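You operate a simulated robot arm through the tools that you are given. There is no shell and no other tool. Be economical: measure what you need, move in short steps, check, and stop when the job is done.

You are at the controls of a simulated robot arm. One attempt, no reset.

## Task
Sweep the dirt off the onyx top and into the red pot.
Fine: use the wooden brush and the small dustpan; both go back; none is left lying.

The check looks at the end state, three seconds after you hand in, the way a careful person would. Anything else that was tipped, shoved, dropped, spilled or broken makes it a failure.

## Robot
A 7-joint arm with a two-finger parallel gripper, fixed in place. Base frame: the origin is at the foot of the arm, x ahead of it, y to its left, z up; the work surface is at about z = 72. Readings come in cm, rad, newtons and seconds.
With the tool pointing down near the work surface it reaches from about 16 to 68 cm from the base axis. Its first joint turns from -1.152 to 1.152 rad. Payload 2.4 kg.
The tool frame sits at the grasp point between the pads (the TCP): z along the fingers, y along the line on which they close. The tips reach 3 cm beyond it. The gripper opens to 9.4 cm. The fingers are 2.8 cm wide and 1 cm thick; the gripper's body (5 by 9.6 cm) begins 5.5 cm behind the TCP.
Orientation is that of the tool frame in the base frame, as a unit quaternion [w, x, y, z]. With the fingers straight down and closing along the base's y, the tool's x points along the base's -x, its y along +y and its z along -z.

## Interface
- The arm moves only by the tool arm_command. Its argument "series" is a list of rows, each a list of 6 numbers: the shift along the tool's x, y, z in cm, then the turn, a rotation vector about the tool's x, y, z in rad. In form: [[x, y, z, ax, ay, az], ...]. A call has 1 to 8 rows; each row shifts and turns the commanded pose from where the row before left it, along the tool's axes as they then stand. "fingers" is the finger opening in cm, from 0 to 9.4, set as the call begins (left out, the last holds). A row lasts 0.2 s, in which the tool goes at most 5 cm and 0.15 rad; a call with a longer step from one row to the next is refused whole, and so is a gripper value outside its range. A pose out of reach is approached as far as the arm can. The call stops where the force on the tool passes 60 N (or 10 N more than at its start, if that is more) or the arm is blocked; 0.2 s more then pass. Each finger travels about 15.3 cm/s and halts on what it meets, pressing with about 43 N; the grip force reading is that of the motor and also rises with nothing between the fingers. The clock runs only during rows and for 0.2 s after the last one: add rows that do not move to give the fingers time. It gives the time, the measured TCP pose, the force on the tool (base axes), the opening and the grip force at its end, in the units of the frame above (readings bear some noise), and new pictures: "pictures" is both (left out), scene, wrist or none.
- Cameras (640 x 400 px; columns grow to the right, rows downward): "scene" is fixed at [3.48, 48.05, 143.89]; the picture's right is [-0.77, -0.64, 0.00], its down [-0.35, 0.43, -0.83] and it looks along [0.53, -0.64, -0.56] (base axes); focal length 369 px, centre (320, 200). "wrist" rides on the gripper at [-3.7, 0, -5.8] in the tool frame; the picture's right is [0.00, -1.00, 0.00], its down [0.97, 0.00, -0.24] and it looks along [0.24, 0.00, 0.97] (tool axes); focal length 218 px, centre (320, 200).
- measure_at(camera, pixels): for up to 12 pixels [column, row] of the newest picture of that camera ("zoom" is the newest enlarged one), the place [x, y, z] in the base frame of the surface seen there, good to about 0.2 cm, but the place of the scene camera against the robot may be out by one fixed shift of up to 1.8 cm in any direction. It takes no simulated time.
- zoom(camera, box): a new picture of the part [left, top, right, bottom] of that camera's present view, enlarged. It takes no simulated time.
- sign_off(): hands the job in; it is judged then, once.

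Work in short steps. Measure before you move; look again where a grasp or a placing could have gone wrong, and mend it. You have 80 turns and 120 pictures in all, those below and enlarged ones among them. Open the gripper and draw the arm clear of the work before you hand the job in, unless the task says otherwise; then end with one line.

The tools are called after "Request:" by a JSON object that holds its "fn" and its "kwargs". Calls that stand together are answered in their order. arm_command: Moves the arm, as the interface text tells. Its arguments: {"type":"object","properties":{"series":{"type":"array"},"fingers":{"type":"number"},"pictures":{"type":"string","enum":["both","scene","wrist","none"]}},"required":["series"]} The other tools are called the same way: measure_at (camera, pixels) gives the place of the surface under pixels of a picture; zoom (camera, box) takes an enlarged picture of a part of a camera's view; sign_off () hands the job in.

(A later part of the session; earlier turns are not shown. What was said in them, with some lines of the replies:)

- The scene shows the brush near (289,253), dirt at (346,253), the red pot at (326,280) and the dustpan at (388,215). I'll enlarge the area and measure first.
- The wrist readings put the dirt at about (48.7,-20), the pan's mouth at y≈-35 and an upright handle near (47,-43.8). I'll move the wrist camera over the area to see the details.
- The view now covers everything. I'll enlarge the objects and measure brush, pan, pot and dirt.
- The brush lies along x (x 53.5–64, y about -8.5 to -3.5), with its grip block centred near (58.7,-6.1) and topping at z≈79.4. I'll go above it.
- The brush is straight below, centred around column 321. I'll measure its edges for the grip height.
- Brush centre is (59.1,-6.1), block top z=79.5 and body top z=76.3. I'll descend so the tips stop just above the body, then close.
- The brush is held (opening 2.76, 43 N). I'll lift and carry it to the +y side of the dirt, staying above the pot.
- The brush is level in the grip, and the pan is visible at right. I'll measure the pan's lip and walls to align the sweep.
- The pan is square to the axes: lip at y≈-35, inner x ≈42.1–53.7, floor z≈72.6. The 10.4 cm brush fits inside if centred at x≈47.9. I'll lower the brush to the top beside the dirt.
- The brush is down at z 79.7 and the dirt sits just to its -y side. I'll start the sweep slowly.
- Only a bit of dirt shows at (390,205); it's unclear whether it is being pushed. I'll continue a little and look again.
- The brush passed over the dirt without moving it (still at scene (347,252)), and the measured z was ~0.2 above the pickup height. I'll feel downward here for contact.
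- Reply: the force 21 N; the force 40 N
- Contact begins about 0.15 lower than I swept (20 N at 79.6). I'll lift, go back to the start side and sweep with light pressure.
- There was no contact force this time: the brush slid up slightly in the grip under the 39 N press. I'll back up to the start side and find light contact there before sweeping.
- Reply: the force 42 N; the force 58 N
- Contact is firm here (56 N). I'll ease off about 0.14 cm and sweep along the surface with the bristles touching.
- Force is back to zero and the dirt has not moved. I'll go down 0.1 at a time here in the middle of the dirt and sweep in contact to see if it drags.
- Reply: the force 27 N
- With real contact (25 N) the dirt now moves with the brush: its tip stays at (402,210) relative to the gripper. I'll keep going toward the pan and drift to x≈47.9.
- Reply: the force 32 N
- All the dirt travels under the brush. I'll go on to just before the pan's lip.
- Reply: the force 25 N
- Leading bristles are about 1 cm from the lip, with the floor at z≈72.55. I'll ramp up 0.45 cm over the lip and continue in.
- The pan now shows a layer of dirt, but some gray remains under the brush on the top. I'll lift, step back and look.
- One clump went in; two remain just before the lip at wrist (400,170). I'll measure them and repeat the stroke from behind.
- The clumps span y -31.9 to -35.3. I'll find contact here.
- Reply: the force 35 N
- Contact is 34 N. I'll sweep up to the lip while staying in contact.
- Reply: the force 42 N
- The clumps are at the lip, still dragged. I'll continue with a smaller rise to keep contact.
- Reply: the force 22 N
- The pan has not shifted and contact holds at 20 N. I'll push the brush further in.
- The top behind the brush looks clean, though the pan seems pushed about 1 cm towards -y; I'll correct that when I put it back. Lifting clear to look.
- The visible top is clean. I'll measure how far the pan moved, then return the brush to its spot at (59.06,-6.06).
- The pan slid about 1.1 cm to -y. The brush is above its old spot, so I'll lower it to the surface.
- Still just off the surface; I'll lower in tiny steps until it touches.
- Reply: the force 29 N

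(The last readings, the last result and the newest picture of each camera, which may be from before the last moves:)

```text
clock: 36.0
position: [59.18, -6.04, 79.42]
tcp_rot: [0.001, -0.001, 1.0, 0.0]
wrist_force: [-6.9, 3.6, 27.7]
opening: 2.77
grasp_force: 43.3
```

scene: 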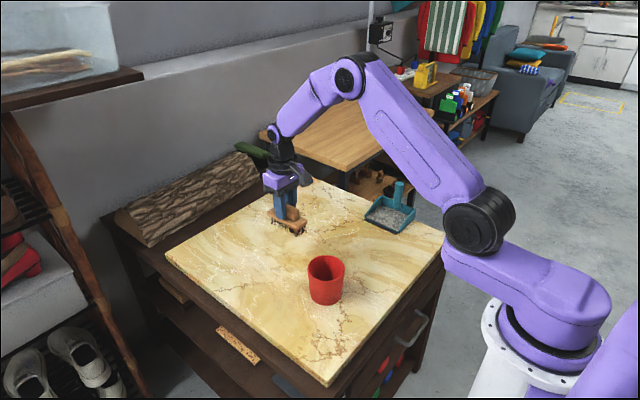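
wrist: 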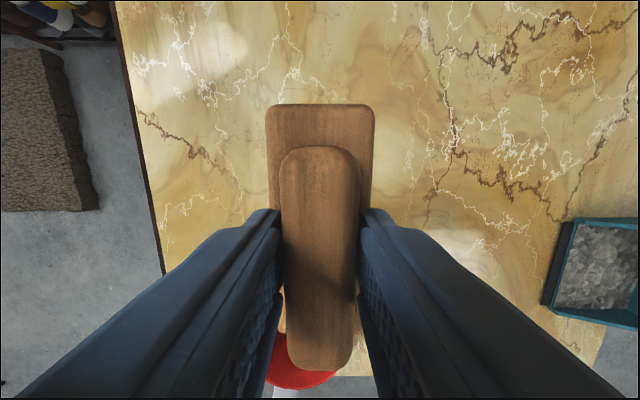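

Touching the surface. I'll ease off slightly, open and rise.

Request:
{"fn": "arm_command", "kwargs": {"series": [[0, 0, -0.06, 0, 0, 0], [0, 0, 0, 0, 0, 0]], "pictures": "none"}}

Request:
{"fn": "arm_command", "kwargs": {"series": [[0, 0, 0, 0, 0, 0], [0, 0, 0, 0, 0, 0], [0, 0, 0, 0, 0, 0], [0, 0, -3, 0, 0, 0], [0, 0, -4, 0, 0, 0], [0, 0, -4.5, 0, 0, 0], [0, 0, 0, 0, 0, 0]], "fingers": 9.4, "pictures": "both"}}

Request:
{"fn": "zoom", "kwargs": {"camera": "scene", "box": [250, 170, 430, 310]}}

```text
clock: 36.6
position: [59.09, -6.09, 79.28]
tcp_rot: [0.002, 0.0, 1.0, 0.001]
wrist_force: [-0.9, 4.3, 23.5]
opening: 2.76
grasp_force: 43.0
```

```text
clock: 38.2
position: [58.9, -5.92, 91.06]
tcp_rot: [0.0, -0.001, 1.0, 0.0]
wrist_force: [-0.8, 0.2, 0.0]
opening: 9.39
grasp_force: 0.0
```

scene: 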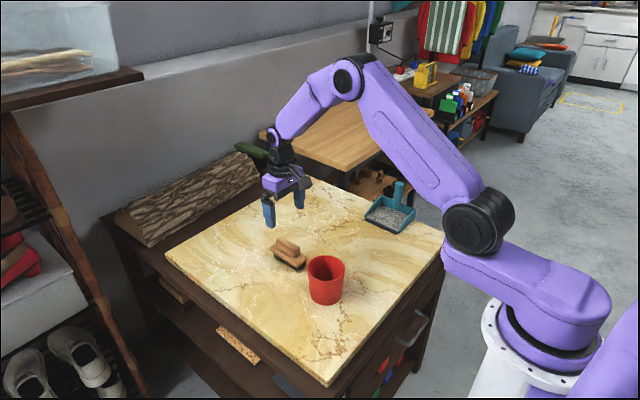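
wrist: 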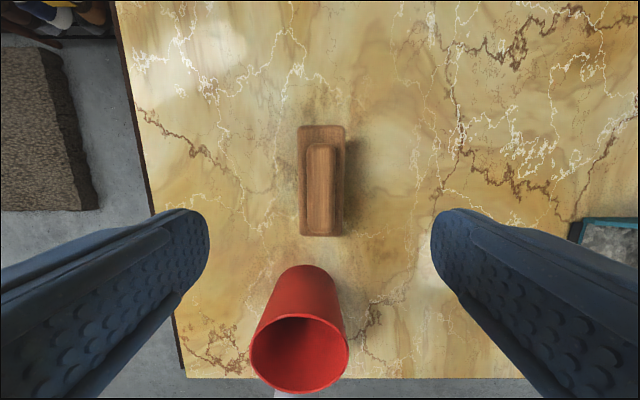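

```text
2.86 times, centred on (340, 240) of scene
```

zoom: 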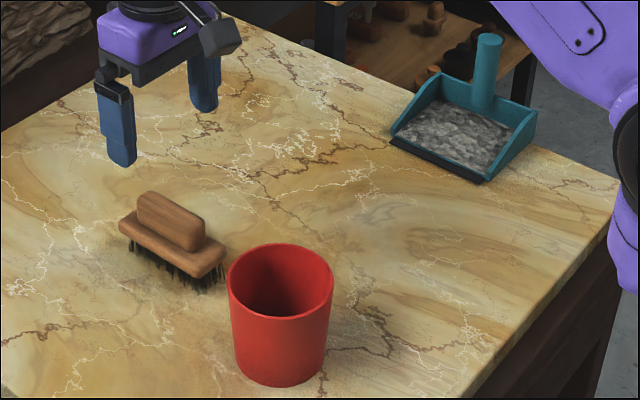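

The brush is back at its exact spot, all dirt is in the pan, and the top is clean. Now I move near the pan to locate its handle precisely.

Request:
{"fn": "arm_command", "kwargs": {"series": [[1.4, -4.4, -0.8, 0, 0, 0], [1.4, -4.4, -0.8, 0, 0, 0], [1.4, -4.4, -0.8, 0, 0, 0], [1.4, -4.4, -0.8, 0, 0, 0], [1.4, -4.4, -0.8, 0, 0, 0], [1.4, -4.4, -0.8, 0, 0, 0], [1.4, -4.4, -0.8, 0, 0, 0], [1.4, -4.4, -0.8, 0, 0, 0]], "pictures": "wrist"}}

```text
clock: 40.0
position: [47.89, -41.29, 97.36]
tcp_rot: [0.0, 0.0, 1.0, 0.0]
wrist_force: [0.5, -0.5, 0.1]
opening: 9.41
grasp_force: 0.0
```

wrist: 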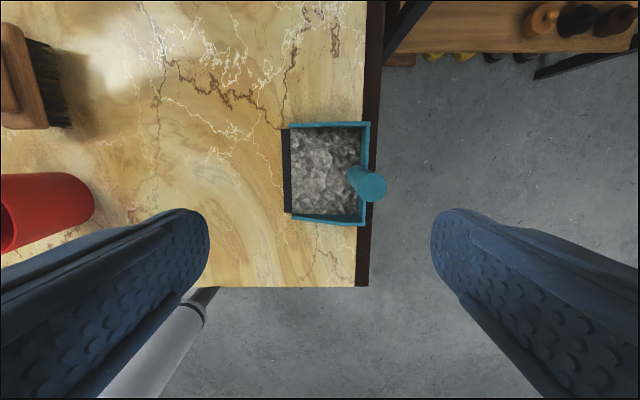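

The pan is at (325,172), its handle top at (372,186). I'll enlarge and measure.

Request:
{"fn": "zoom", "kwargs": {"camera": "wrist", "box": [270, 100, 400, 240]}}

Request:
{"fn": "measure_at", "kwargs": {"camera": "wrist", "pixels": [[371, 187], [362, 187], [381, 187], [371, 178], [371, 197], [355, 180], [355, 188], [283, 135], [288, 210], [367, 124], [362, 222], [290, 124]]}}

```text
2.86 times, centred on (335, 170) of wrist
```

zoom: 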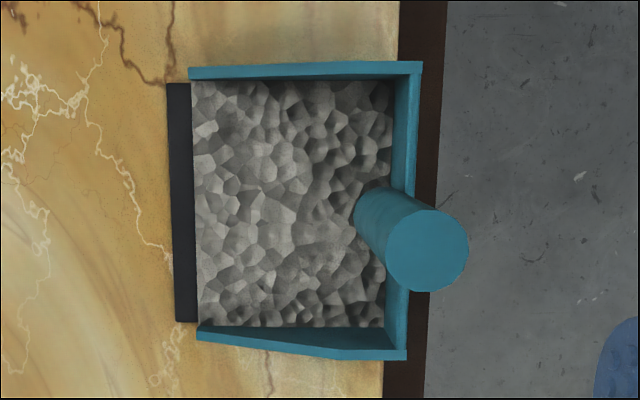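

```text
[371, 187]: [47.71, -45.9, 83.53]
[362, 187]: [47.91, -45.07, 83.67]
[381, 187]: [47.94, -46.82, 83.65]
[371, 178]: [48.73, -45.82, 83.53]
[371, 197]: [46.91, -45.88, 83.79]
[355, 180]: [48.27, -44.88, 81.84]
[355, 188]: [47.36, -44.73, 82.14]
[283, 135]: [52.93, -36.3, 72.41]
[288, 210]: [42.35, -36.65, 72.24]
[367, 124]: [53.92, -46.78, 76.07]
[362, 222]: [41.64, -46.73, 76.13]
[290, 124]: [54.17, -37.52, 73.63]
```

The handle is upright, 2.5 cm thick, centred at (47.85,-46.0), top z≈83.6. I'll yaw the tool 90° so that its x axis points to the pan's mouth, for a natural pour later.

Request:
{"fn": "arm_command", "kwargs": {"series": [[0, 0, 0, 0, 0, 0.145], [0, 0, 0, 0, 0, 0.145], [0, 0, 0, 0, 0, 0.145], [0, 0, 0, 0, 0, 0.145], [0, 0, 0, 0, 0, 0.145], [0, 0, 0, 0, 0, 0.145], [0, 0, 0, 0, 0, 0.145], [0, 0, 0, 0, 0, 0.145]], "pictures": "none"}}

Request:
{"fn": "arm_command", "kwargs": {"series": [[0, 0, 0, 0, 0, 0.145], [0, 0, 0, 0, 0, 0.145], [0, 0, 0, 0, 0, 0.1208], [-2.4, 0, 0, 0, 0, 0], [-2.2, 0, 2, 0, 0, 0], [0, 0, 0, 0, 0, 0]], "pictures": "wrist"}}

```text
clock: 41.8
position: [47.91, -41.24, 97.24]
tcp_rot: [0.0, 0.549, 0.836, 0.0]
wrist_force: [-0.5, -0.2, 0.1]
opening: 9.41
grasp_force: 0.1
```

```text
clock: 43.2
position: [48.0, -45.82, 95.1]
tcp_rot: [0.0, 0.707, 0.707, 0.001]
wrist_force: [-0.7, 0.0, 0.3]
opening: 9.4
grasp_force: 0.0
```

wrist: 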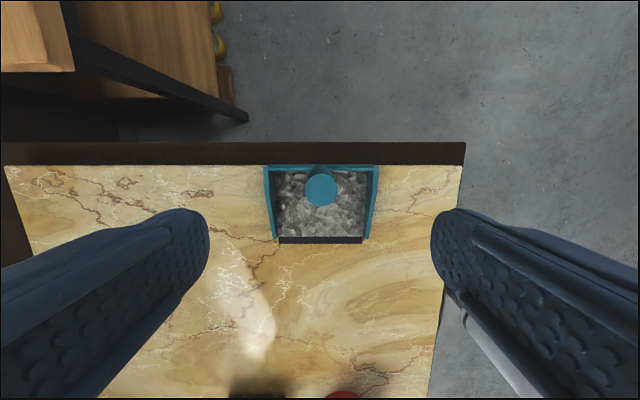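

Orientation is right and the handle top is at (321,189). I'll measure it once more before descending.

Request:
{"fn": "measure_at", "kwargs": {"camera": "wrist", "pixels": [[321, 189], [307, 189], [336, 189], [321, 175], [321, 204], [271, 168], [374, 168], [279, 241], [362, 240], [320, 241]]}}

```text
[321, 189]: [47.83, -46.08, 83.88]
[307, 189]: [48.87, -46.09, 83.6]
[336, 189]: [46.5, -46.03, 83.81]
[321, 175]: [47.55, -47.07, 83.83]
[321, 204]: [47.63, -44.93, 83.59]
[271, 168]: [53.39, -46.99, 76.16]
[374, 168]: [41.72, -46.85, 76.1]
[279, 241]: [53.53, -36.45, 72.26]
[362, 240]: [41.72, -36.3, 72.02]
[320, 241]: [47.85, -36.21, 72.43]
```

Handle centre (47.7,-46.05). I'll adjust and descend to TCP z≈80.3, so the tips stay above the pan walls (z 76.1).

Request:
{"fn": "arm_command", "kwargs": {"series": [[-0.15, -0.25, 4, 0, 0, 0], [0, 0, 4, 0, 0, 0], [0, 0, 4, 0, 0, 0], [0, 0, 2.7, 0, 0, 0], [0, 0, 0, 0, 0, 0]], "pictures": "wrist"}}

```text
clock: 44.4
position: [47.66, -46.03, 80.54]
tcp_rot: [-0.001, 0.707, 0.707, 0.0]
wrist_force: [-0.4, -0.7, 0.0]
opening: 9.4
grasp_force: 0.1
```

wrist: 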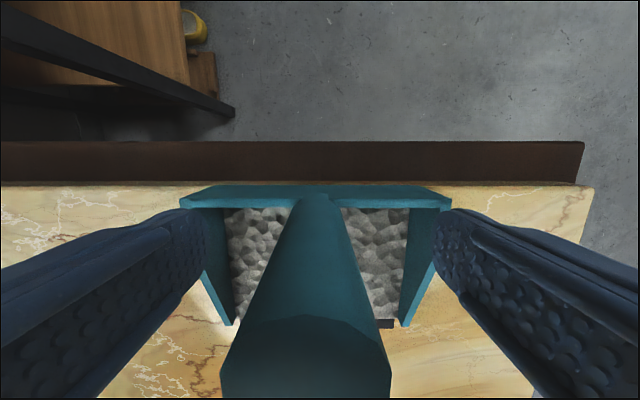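

The handle is between the fingers, off by about 0.15 cm. I'll correct and close.

Request:
{"fn": "arm_command", "kwargs": {"series": [[0, 0.12, 0, 0, 0, 0], [0, 0, 0, 0, 0, 0], [0, 0, 0, 0, 0, 0]], "fingers": 0, "pictures": "none"}}

Request:
{"fn": "arm_command", "kwargs": {"series": [[0, 0, -2, 0, 0, 0], [0, 0, -3, 0, 0, 0], [0, 0, 0, 0, 0, 0]], "pictures": "both"}}

Request:
{"fn": "zoom", "kwargs": {"camera": "scene", "box": [320, 140, 460, 250]}}

```text
clock: 45.2
position: [47.84, -45.87, 80.48]
tcp_rot: [0.0, 0.707, 0.707, 0.0]
wrist_force: [1.6, -1.3, -0.3]
opening: 2.65
grasp_force: 42.6
```

```text
clock: 46.0
position: [47.7, -45.88, 85.32]
tcp_rot: [0.0, 0.707, 0.707, 0.0]
wrist_force: [0.3, -0.4, -4.1]
opening: 2.67
grasp_force: 43.1
```

scene: 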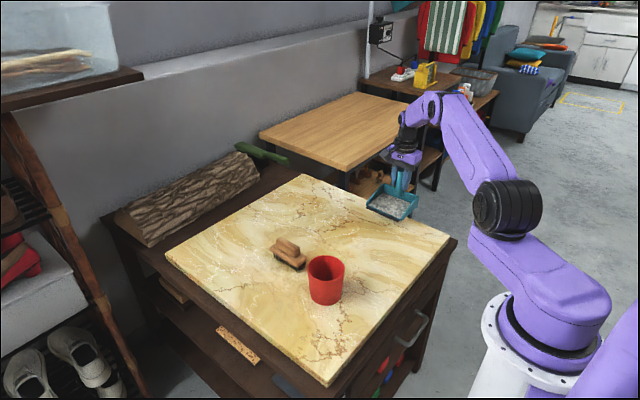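
wrist: 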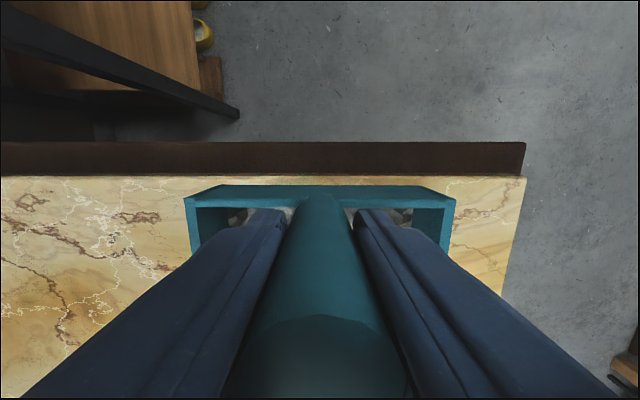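

```text
3.64 times, centred on (390, 195) of scene
```

zoom: 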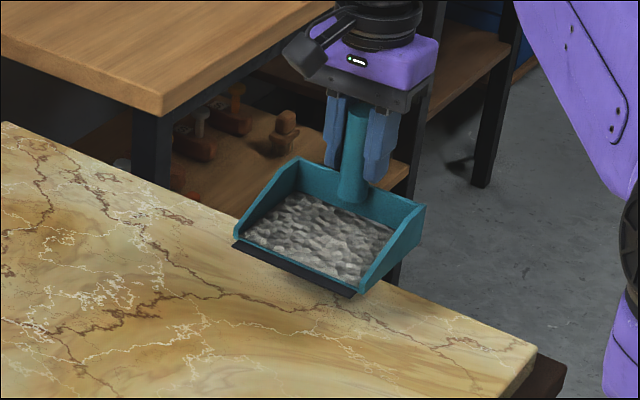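

The pan is held firmly, and its dirt is in place. I'll lift it higher and begin turning its mouth toward -x.

Request:
{"fn": "arm_command", "kwargs": {"series": [[2, 0, -3, 0, 0, 0], [3, 0, -3.5, 0, 0, 0], [3, 0, -4, 0, 0, 0], [0, 0, 0, 0, 0, -0.1], [0, 0, 0, 0, 0, -0.14], [0, 0, 0, 0, 0, -0.14], [0, 0, 0, 0, 0, -0.14], [0, 0, 0, 0, 0, -0.14]], "pictures": "none"}}

Request:
{"fn": "arm_command", "kwargs": {"series": [[0, 0, 0, 0, 0, -0.14], [0, 0, 0, 0, 0, -0.14], [0, 0, 0, 0, 0, -0.14], [0, 0, 0, 0, 0, -0.14], [0, 0, 0, 0, 0, -0.14], [0, 0, 0, 0, 0, -0.14], [0, 0, 0, 0, 0, -0.0708], [0, 0, 0, 0, 0, 0]], "pictures": "scene"}}

```text
clock: 47.8
position: [47.69, -37.99, 95.93]
tcp_rot: [0.0, 0.44, 0.898, 0.0]
wrist_force: [-0.7, 0.9, -3.0]
opening: 2.67
grasp_force: 43.0
```

```text
clock: 49.6
position: [47.73, -38.0, 95.98]
tcp_rot: [0.001, 0.0, 1.0, -0.001]
wrist_force: [0.4, 0.3, -4.0]
opening: 2.7
grasp_force: 43.3
```

scene: 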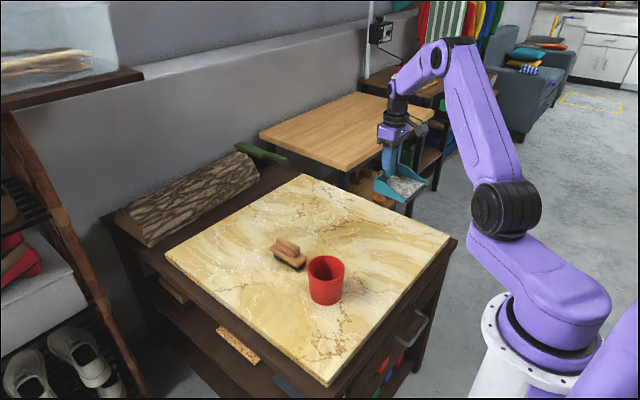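

The pan is level with its mouth toward -x. Now I carry it across so that the lip ends up above the pot.

Request:
{"fn": "arm_command", "kwargs": {"series": [[-0.78, 2.5, 0, 0, 0, 0], [-0.78, 4.5, 0, 0, 0, 0], [-0.78, 4.9, 0, 0, 0, 0], [-0.78, 4.9, 0, 0, 0, 0], [-0.78, 4.9, 0, 0, 0, 0], [-0.78, 4.9, 0, 0, 0, 0], [-0.78, 4.5, 0, 0, 0, 0], [-0.78, 2.7, 0, 0, 0, 0]], "pictures": "both"}}

Request:
{"fn": "zoom", "kwargs": {"camera": "scene", "box": [240, 170, 420, 310]}}

```text
clock: 51.4
position: [53.99, -3.99, 95.97]
tcp_rot: [0.0, 0.0, 1.0, 0.0]
wrist_force: [0.1, -0.2, -4.2]
opening: 2.66
grasp_force: 43.1
```

scene: 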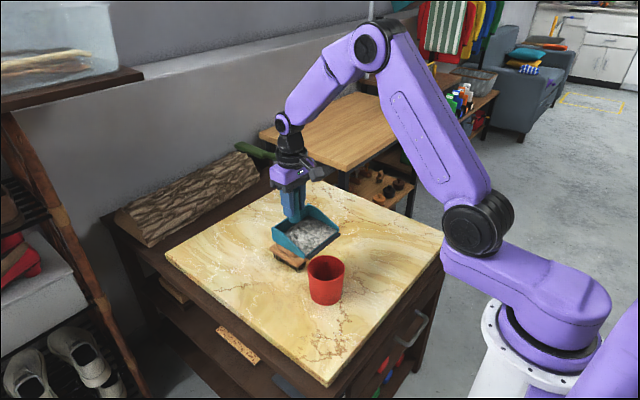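
wrist: 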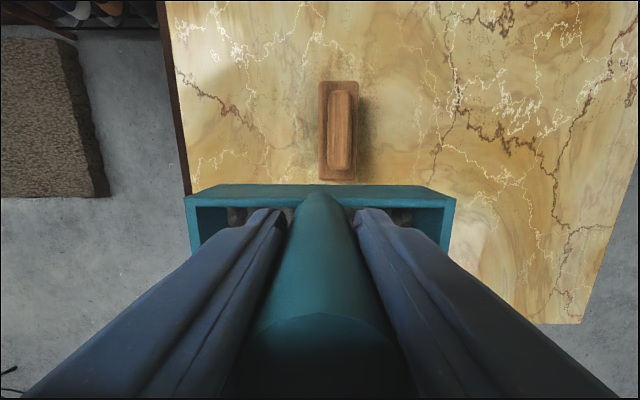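

```text
2.86 times, centred on (330, 240) of scene
```

zoom: 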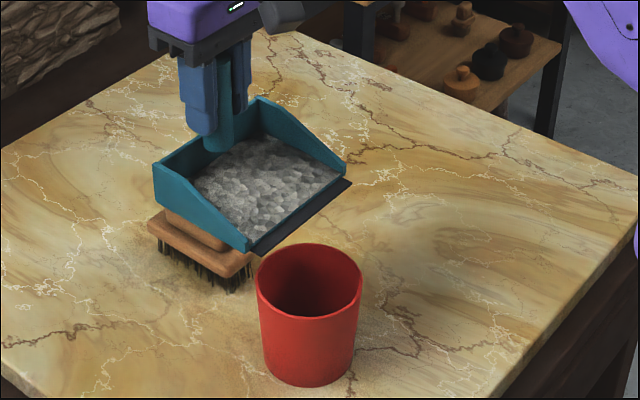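

The lip is directly above the pot at about x 44.3. I'll lower it to 2–3 cm above the rim and start tilting about the lip, 0.14 rad per row.

Request:
{"fn": "arm_command", "kwargs": {"series": [[-0.2, -0.15, 2, 0, 0, 0], [-0.25, -0.1, 1.8, 0, 0, 0], [1.225, 0, -1.267, 0, -0.14, 0], [1.225, 0, -1.267, 0, -0.14, 0], [0, 0, 0, 0, 0, 0]], "pictures": "scene"}}

Request:
{"fn": "zoom", "kwargs": {"camera": "scene", "box": [240, 170, 420, 310]}}

```text
clock: 52.6
position: [51.85, -4.33, 94.64]
tcp_rot: [0.14, 0.001, 0.99, 0.0]
wrist_force: [0.0, 0.4, -2.9]
opening: 2.64
grasp_force: 42.4
```

scene: 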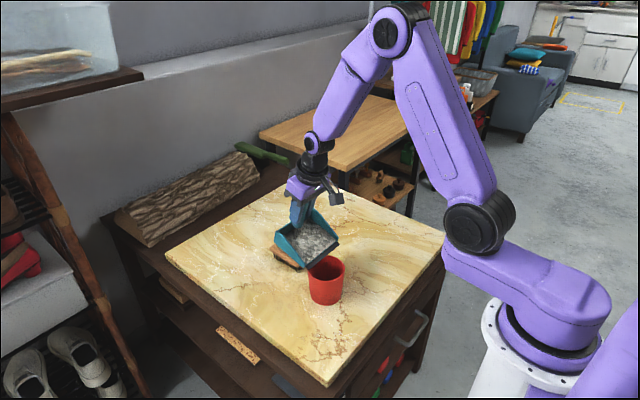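

```text
2.86 times, centred on (330, 240) of scene
```

zoom: 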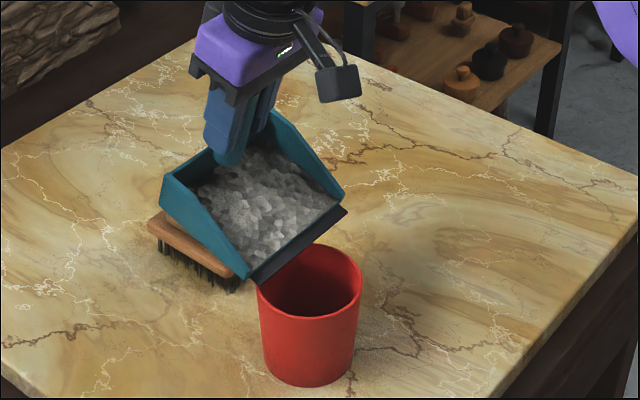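

The tilt works as planned. I'll check the lip relative to the pot's rim with the scene camera (same shift for both).

Request:
{"fn": "measure_at", "kwargs": {"camera": "zoom", "pixels": [[345, 210], [250, 282], [300, 245], [360, 285], [259, 295], [325, 247], [305, 312], [340, 185], [246, 272]]}}

```text
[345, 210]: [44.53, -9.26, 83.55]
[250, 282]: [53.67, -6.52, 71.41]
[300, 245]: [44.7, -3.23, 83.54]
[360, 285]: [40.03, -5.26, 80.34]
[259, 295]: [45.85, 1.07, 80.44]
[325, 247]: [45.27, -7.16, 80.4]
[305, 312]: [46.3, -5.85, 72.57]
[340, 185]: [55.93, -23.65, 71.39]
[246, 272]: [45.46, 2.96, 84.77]
```

In the scene frame the lip centre (44.6,-3.3) lies over the pot centre (43.9,-2.9). I'll continue tilting with a tiny y correction.

Request:
{"fn": "arm_command", "kwargs": {"series": [[1.225, 0.15, -1.267, 0, -0.14, 0], [1.225, 0.15, -1.267, 0, -0.14, 0], [1.225, 0, -1.267, 0, -0.14, 0], [0, 0, 0, 0, 0, 0]], "pictures": "scene"}}

Request:
{"fn": "zoom", "kwargs": {"camera": "scene", "box": [240, 170, 420, 310]}}

```text
clock: 53.6
position: [47.02, -4.14, 96.49]
tcp_rot: [0.343, 0.001, 0.939, 0.0]
wrist_force: [0.3, -0.1, -3.4]
opening: 2.68
grasp_force: 42.9
```

scene: 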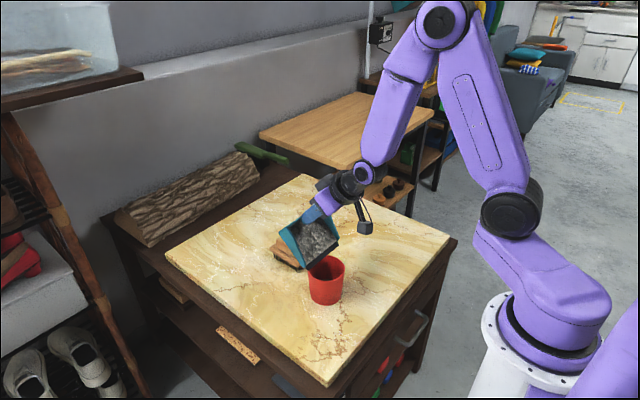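

```text
2.86 times, centred on (330, 240) of scene
```

zoom: 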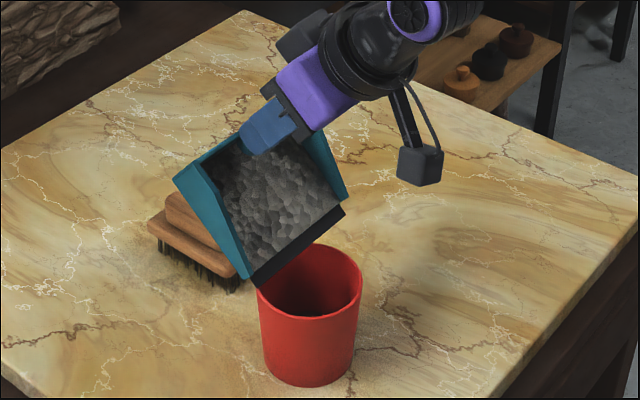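

At 40° the dirt still holds and the lip stays over the pot. Two more rows.

Request:
{"fn": "arm_command", "kwargs": {"series": [[1.225, 0, -1.267, 0, -0.14, 0], [1.225, 0, -1.267, 0, -0.14, 0], [0, 0, 0, 0, 0, 0], [0, 0, 0, 0, 0, 0]], "pictures": "scene"}}

Request:
{"fn": "zoom", "kwargs": {"camera": "scene", "box": [240, 170, 420, 310]}}

```text
clock: 54.6
position: [43.55, -4.14, 96.6]
tcp_rot: [0.47, 0.0, 0.883, -0.001]
wrist_force: [-0.4, 0.8, -3.2]
opening: 2.61
grasp_force: 43.0
```

scene: 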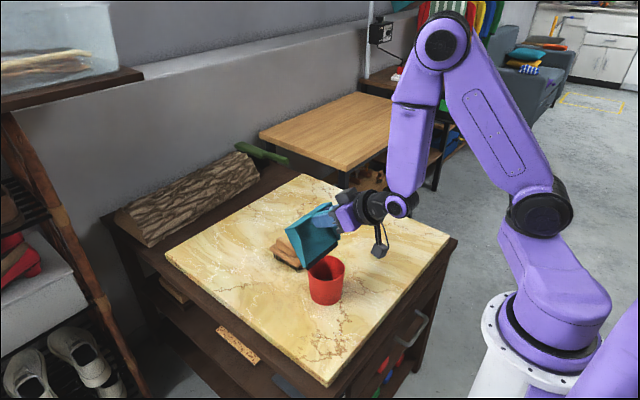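

```text
2.86 times, centred on (330, 240) of scene
```

zoom: 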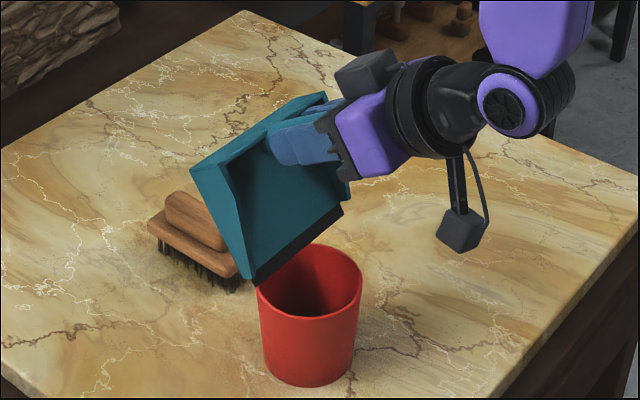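

The pan is empty now, and nothing shows on the top around the pot. I'll tilt the pan back level about the lip.

Request:
{"fn": "arm_command", "kwargs": {"series": [[0, 0, 0, 0, 0, 0], [-1.036, 0, 1.426, 0, 0.14, 0], [-1.036, 0, 1.426, 0, 0.14, 0], [-1.036, 0, 1.426, 0, 0.14, 0], [-1.036, 0, 1.426, 0, 0.14, 0], [-1.036, 0, 1.426, 0, 0.14, 0], [-1.036, 0, 1.426, 0, 0.14, 0], [-1.036, 0, 1.426, 0, 0.14, 0]], "pictures": "none"}}

Request:
{"fn": "arm_command", "kwargs": {"series": [[0, -1, -4, 0, 0, 0], [0, -4, -2, 0, 0, 0], [1, -4.5, 0, 0, 0, 0], [1, -4.5, 0, 0, 0, 0], [1, -4.5, 0, 0, 0, 0], [1, -4.5, 0, 0, 0, 0], [1, -4, 0, 0, 0, 0], [0, 0, 0, 0, 0, 0]], "pictures": "both"}}

Request:
{"fn": "zoom", "kwargs": {"camera": "scene", "box": [240, 170, 420, 310]}}

```text
clock: 56.4
position: [54.48, -4.06, 92.1]
tcp_rot: [-0.002, 0.001, 1.0, -0.001]
wrist_force: [0.6, 0.7, -2.0]
opening: 2.66
grasp_force: 43.3
```

```text
clock: 58.2
position: [49.36, -31.03, 98.23]
tcp_rot: [0.0, 0.0, 1.0, 0.0]
wrist_force: [-0.1, 0.5, -3.1]
opening: 2.68
grasp_force: 43.3
```

scene: 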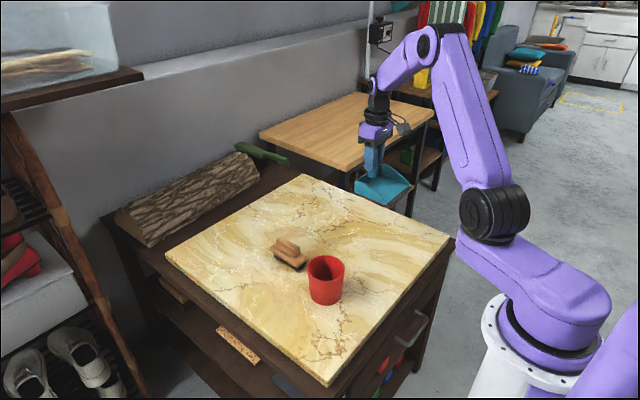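
wrist: 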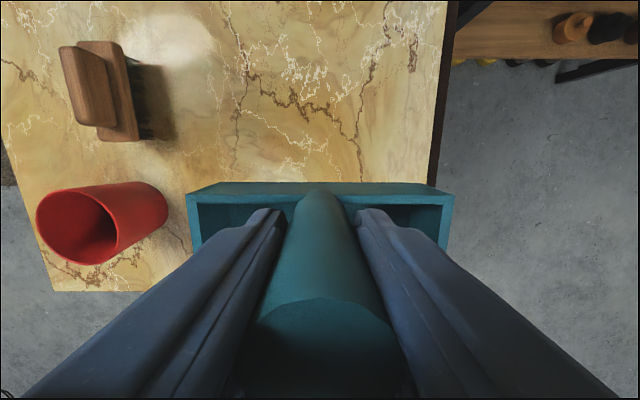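

```text
2.86 times, centred on (330, 240) of scene
```

zoom: 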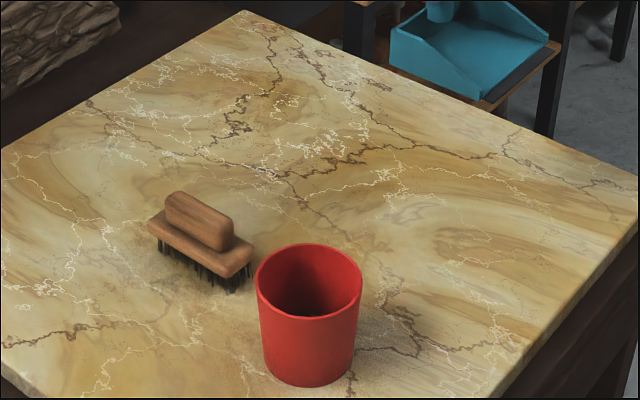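

The top is clean and the pan is empty. Now I turn the pan back to its original heading (mouth to +y).

Request:
{"fn": "arm_command", "kwargs": {"series": [[0, 0, 0, 0, 0, 0.145], [0, 0, 0, 0, 0, 0.145], [0, 0, 0, 0, 0, 0.145], [0, 0, 0, 0, 0, 0.145], [0, 0, 0, 0, 0, 0.145], [0, 0, 0, 0, 0, 0.145], [0, 0, 0, 0, 0, 0.145], [0, 0, 0, 0, 0, 0.145]], "pictures": "none"}}

Request:
{"fn": "arm_command", "kwargs": {"series": [[0, 0, 0, 0, 0, 0.145], [0, 0, 0, 0, 0, 0.145], [0, 0, 0, 0, 0, 0.1208], [-3.5, -0.4, 1, 0, 0, 0], [-3.5, -0.4, 2, 0, 0, 0], [-3.5, -0.4, 2, 0, 0, 0], [-3.2, -0.4, 2, 0, 0, 0], [0, 0, 0, 0, 0, 0]], "pictures": "both"}}

```text
clock: 60.0
position: [49.56, -31.06, 98.19]
tcp_rot: [0.001, 0.549, 0.836, 0.0]
wrist_force: [-0.2, -0.2, -3.9]
opening: 2.65
grasp_force: 42.6
```

```text
clock: 61.8
position: [47.88, -44.68, 91.41]
tcp_rot: [0.0, 0.707, 0.707, 0.0]
wrist_force: [-0.2, 0.6, -3.1]
opening: 2.67
grasp_force: 42.7
```

scene: 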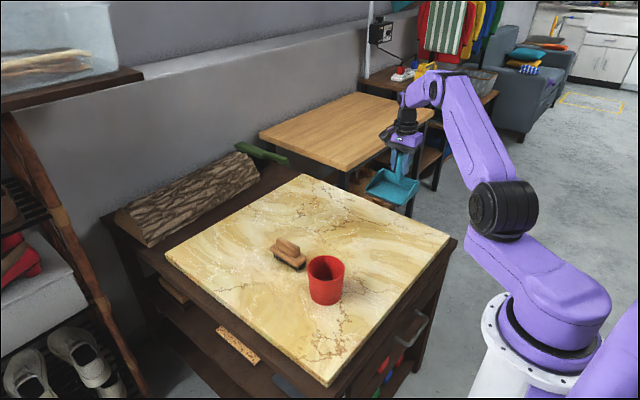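
wrist: 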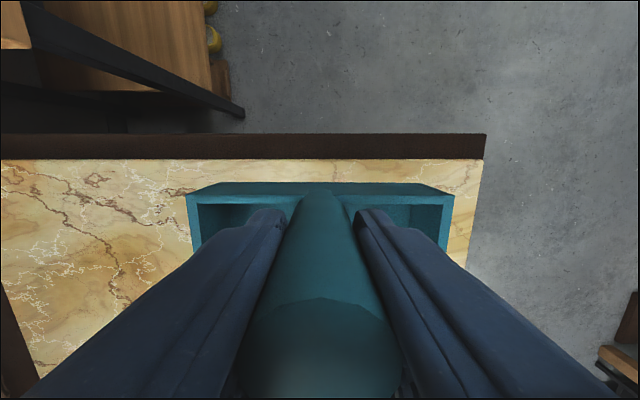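

The pan is over its original place (TCP 47.8,-44.7). I'll lower it to the surface.

Request:
{"fn": "arm_command", "kwargs": {"series": [[0, 0, 3.5, 0, 0, 0], [0, 0, 3.5, 0, 0, 0], [0, 0, 2.5, 0, 0, 0], [0, 0, 1.0, 0, 0, 0], [0, 0, 0.1, 0, 0, 0], [0, 0, 0, 0, 0, 0]], "pictures": "none"}}

Request:
{"fn": "arm_command", "kwargs": {"series": [[0, 0, 0.06, 0, 0, 0], [0, 0, 0, 0, 0, 0]], "pictures": "none"}}

```text
clock: 63.2
position: [47.91, -44.74, 80.58]
tcp_rot: [0.001, 0.707, 0.708, 0.001]
wrist_force: [-2.3, 3.4, 8.3]
opening: 2.64
grasp_force: 42.4
```

```text
clock: 63.8
position: [47.92, -44.78, 80.64]
tcp_rot: [0.001, 0.707, 0.707, 0.0]
wrist_force: [0.4, 2.9, 14.8]
opening: 2.65
grasp_force: 42.6
```

The pan touches the surface (≈15 N). I'll open and rise straight up.

Request:
{"fn": "arm_command", "kwargs": {"series": [[0, 0, 0, 0, 0, 0], [0, 0, 0, 0, 0, 0], [0, 0, 0, 0, 0, 0], [0, 0, -3, 0, 0, 0], [0, 0, -4, 0, 0, 0], [0, 0, -4.5, 0, 0, 0], [0, 0, -3, 0, 0, 0], [0, 0, 0, 0, 0, 0]], "fingers": 9.4, "pictures": "both"}}

Request:
{"fn": "zoom", "kwargs": {"camera": "scene", "box": [250, 170, 430, 310]}}

Request:
{"fn": "measure_at", "kwargs": {"camera": "wrist", "pixels": [[321, 189], [279, 241], [362, 240], [320, 241]]}}

```text
clock: 65.6
position: [47.73, -44.81, 95.29]
tcp_rot: [0.0, 0.707, 0.707, -0.001]
wrist_force: [0.0, 0.0, -0.4]
opening: 9.4
grasp_force: 0.1
```

scene: 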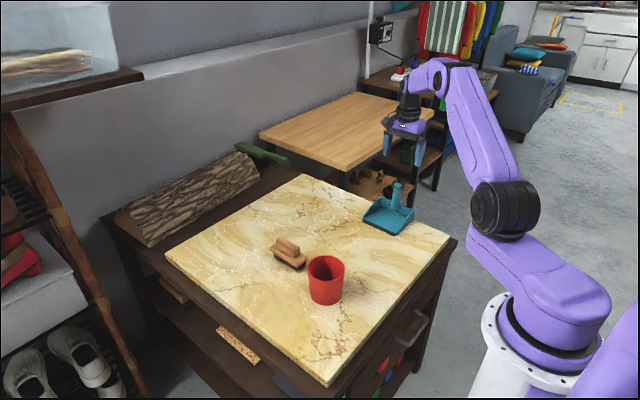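
wrist: 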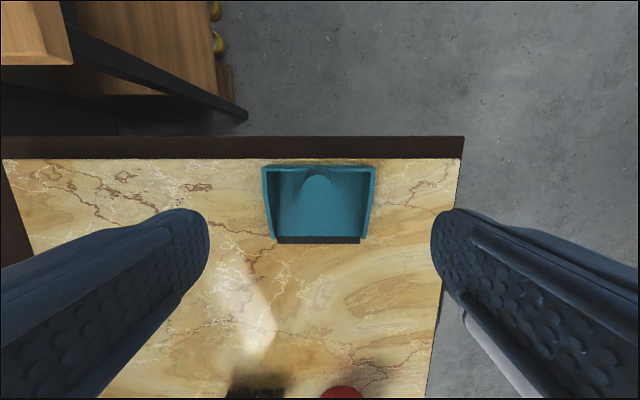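

```text
2.86 times, centred on (340, 240) of scene
```

zoom: 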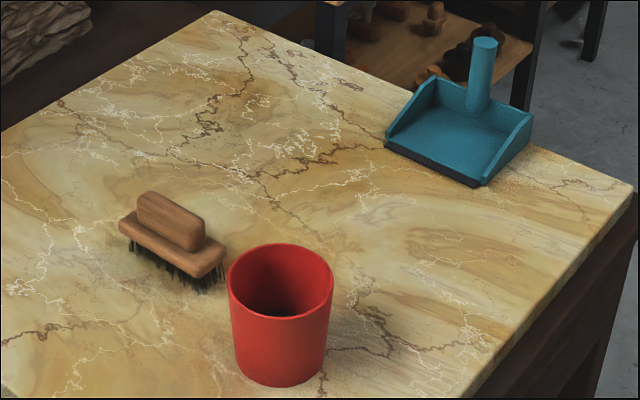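

```text
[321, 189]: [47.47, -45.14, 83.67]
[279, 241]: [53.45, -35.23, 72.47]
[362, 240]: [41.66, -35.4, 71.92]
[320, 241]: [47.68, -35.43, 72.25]
```

The pan is back within about 0.2 cm of its first place. I'll draw the arm clear upward and look into the pot.

Request:
{"fn": "arm_command", "kwargs": {"series": [[3, 0, -3.5, 0, 0, 0], [4.5, -0.5, -1.5, 0, 0, 0], [4.5, -0.5, -1.5, 0, 0, 0], [4.5, -0.5, -1.5, 0, 0, 0], [4.5, -0.5, -1.5, 0, 0, 0], [4.5, -0.5, -1.5, 0, 0, 0], [4.5, -0.5, -1.5, 0, 0, 0], [4.5, -0.5, -1, 0, 0, 0]], "pictures": "wrist"}}

Request:
{"fn": "zoom", "kwargs": {"camera": "wrist", "box": [240, 120, 400, 280]}}

```text
clock: 67.4
position: [44.45, -10.25, 108.6]
tcp_rot: [0.0, 0.707, 0.707, -0.001]
wrist_force: [0.8, -0.4, 0.2]
opening: 9.41
grasp_force: 0.1
```

wrist: 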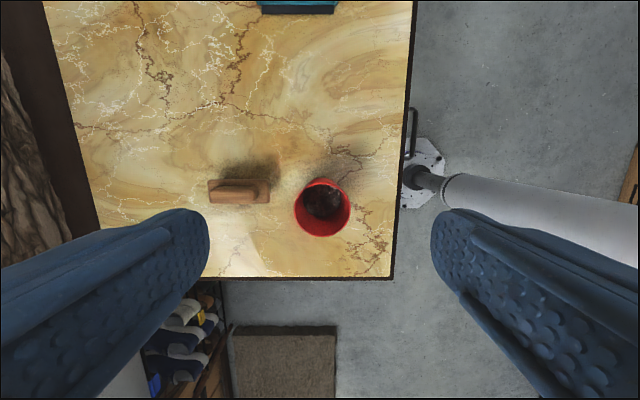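

```text
2.50 times, centred on (320, 200) of wrist
```

zoom: 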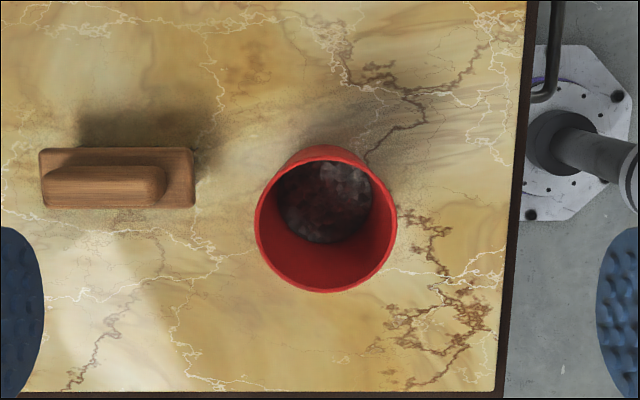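

The gray dirt lies at the bottom of the red pot, the top is clean, and brush and pan stand at their places. The gripper is open and the arm is clear, so I hand in.

Request:
{"fn": "sign_off", "kwargs": {}}

```text
The job is handed in.
```

The dirt is off the onyx top and in the red pot, and the brush and dustpan are back in their places (the pan within about 0.2 cm); nothing else was disturbed.
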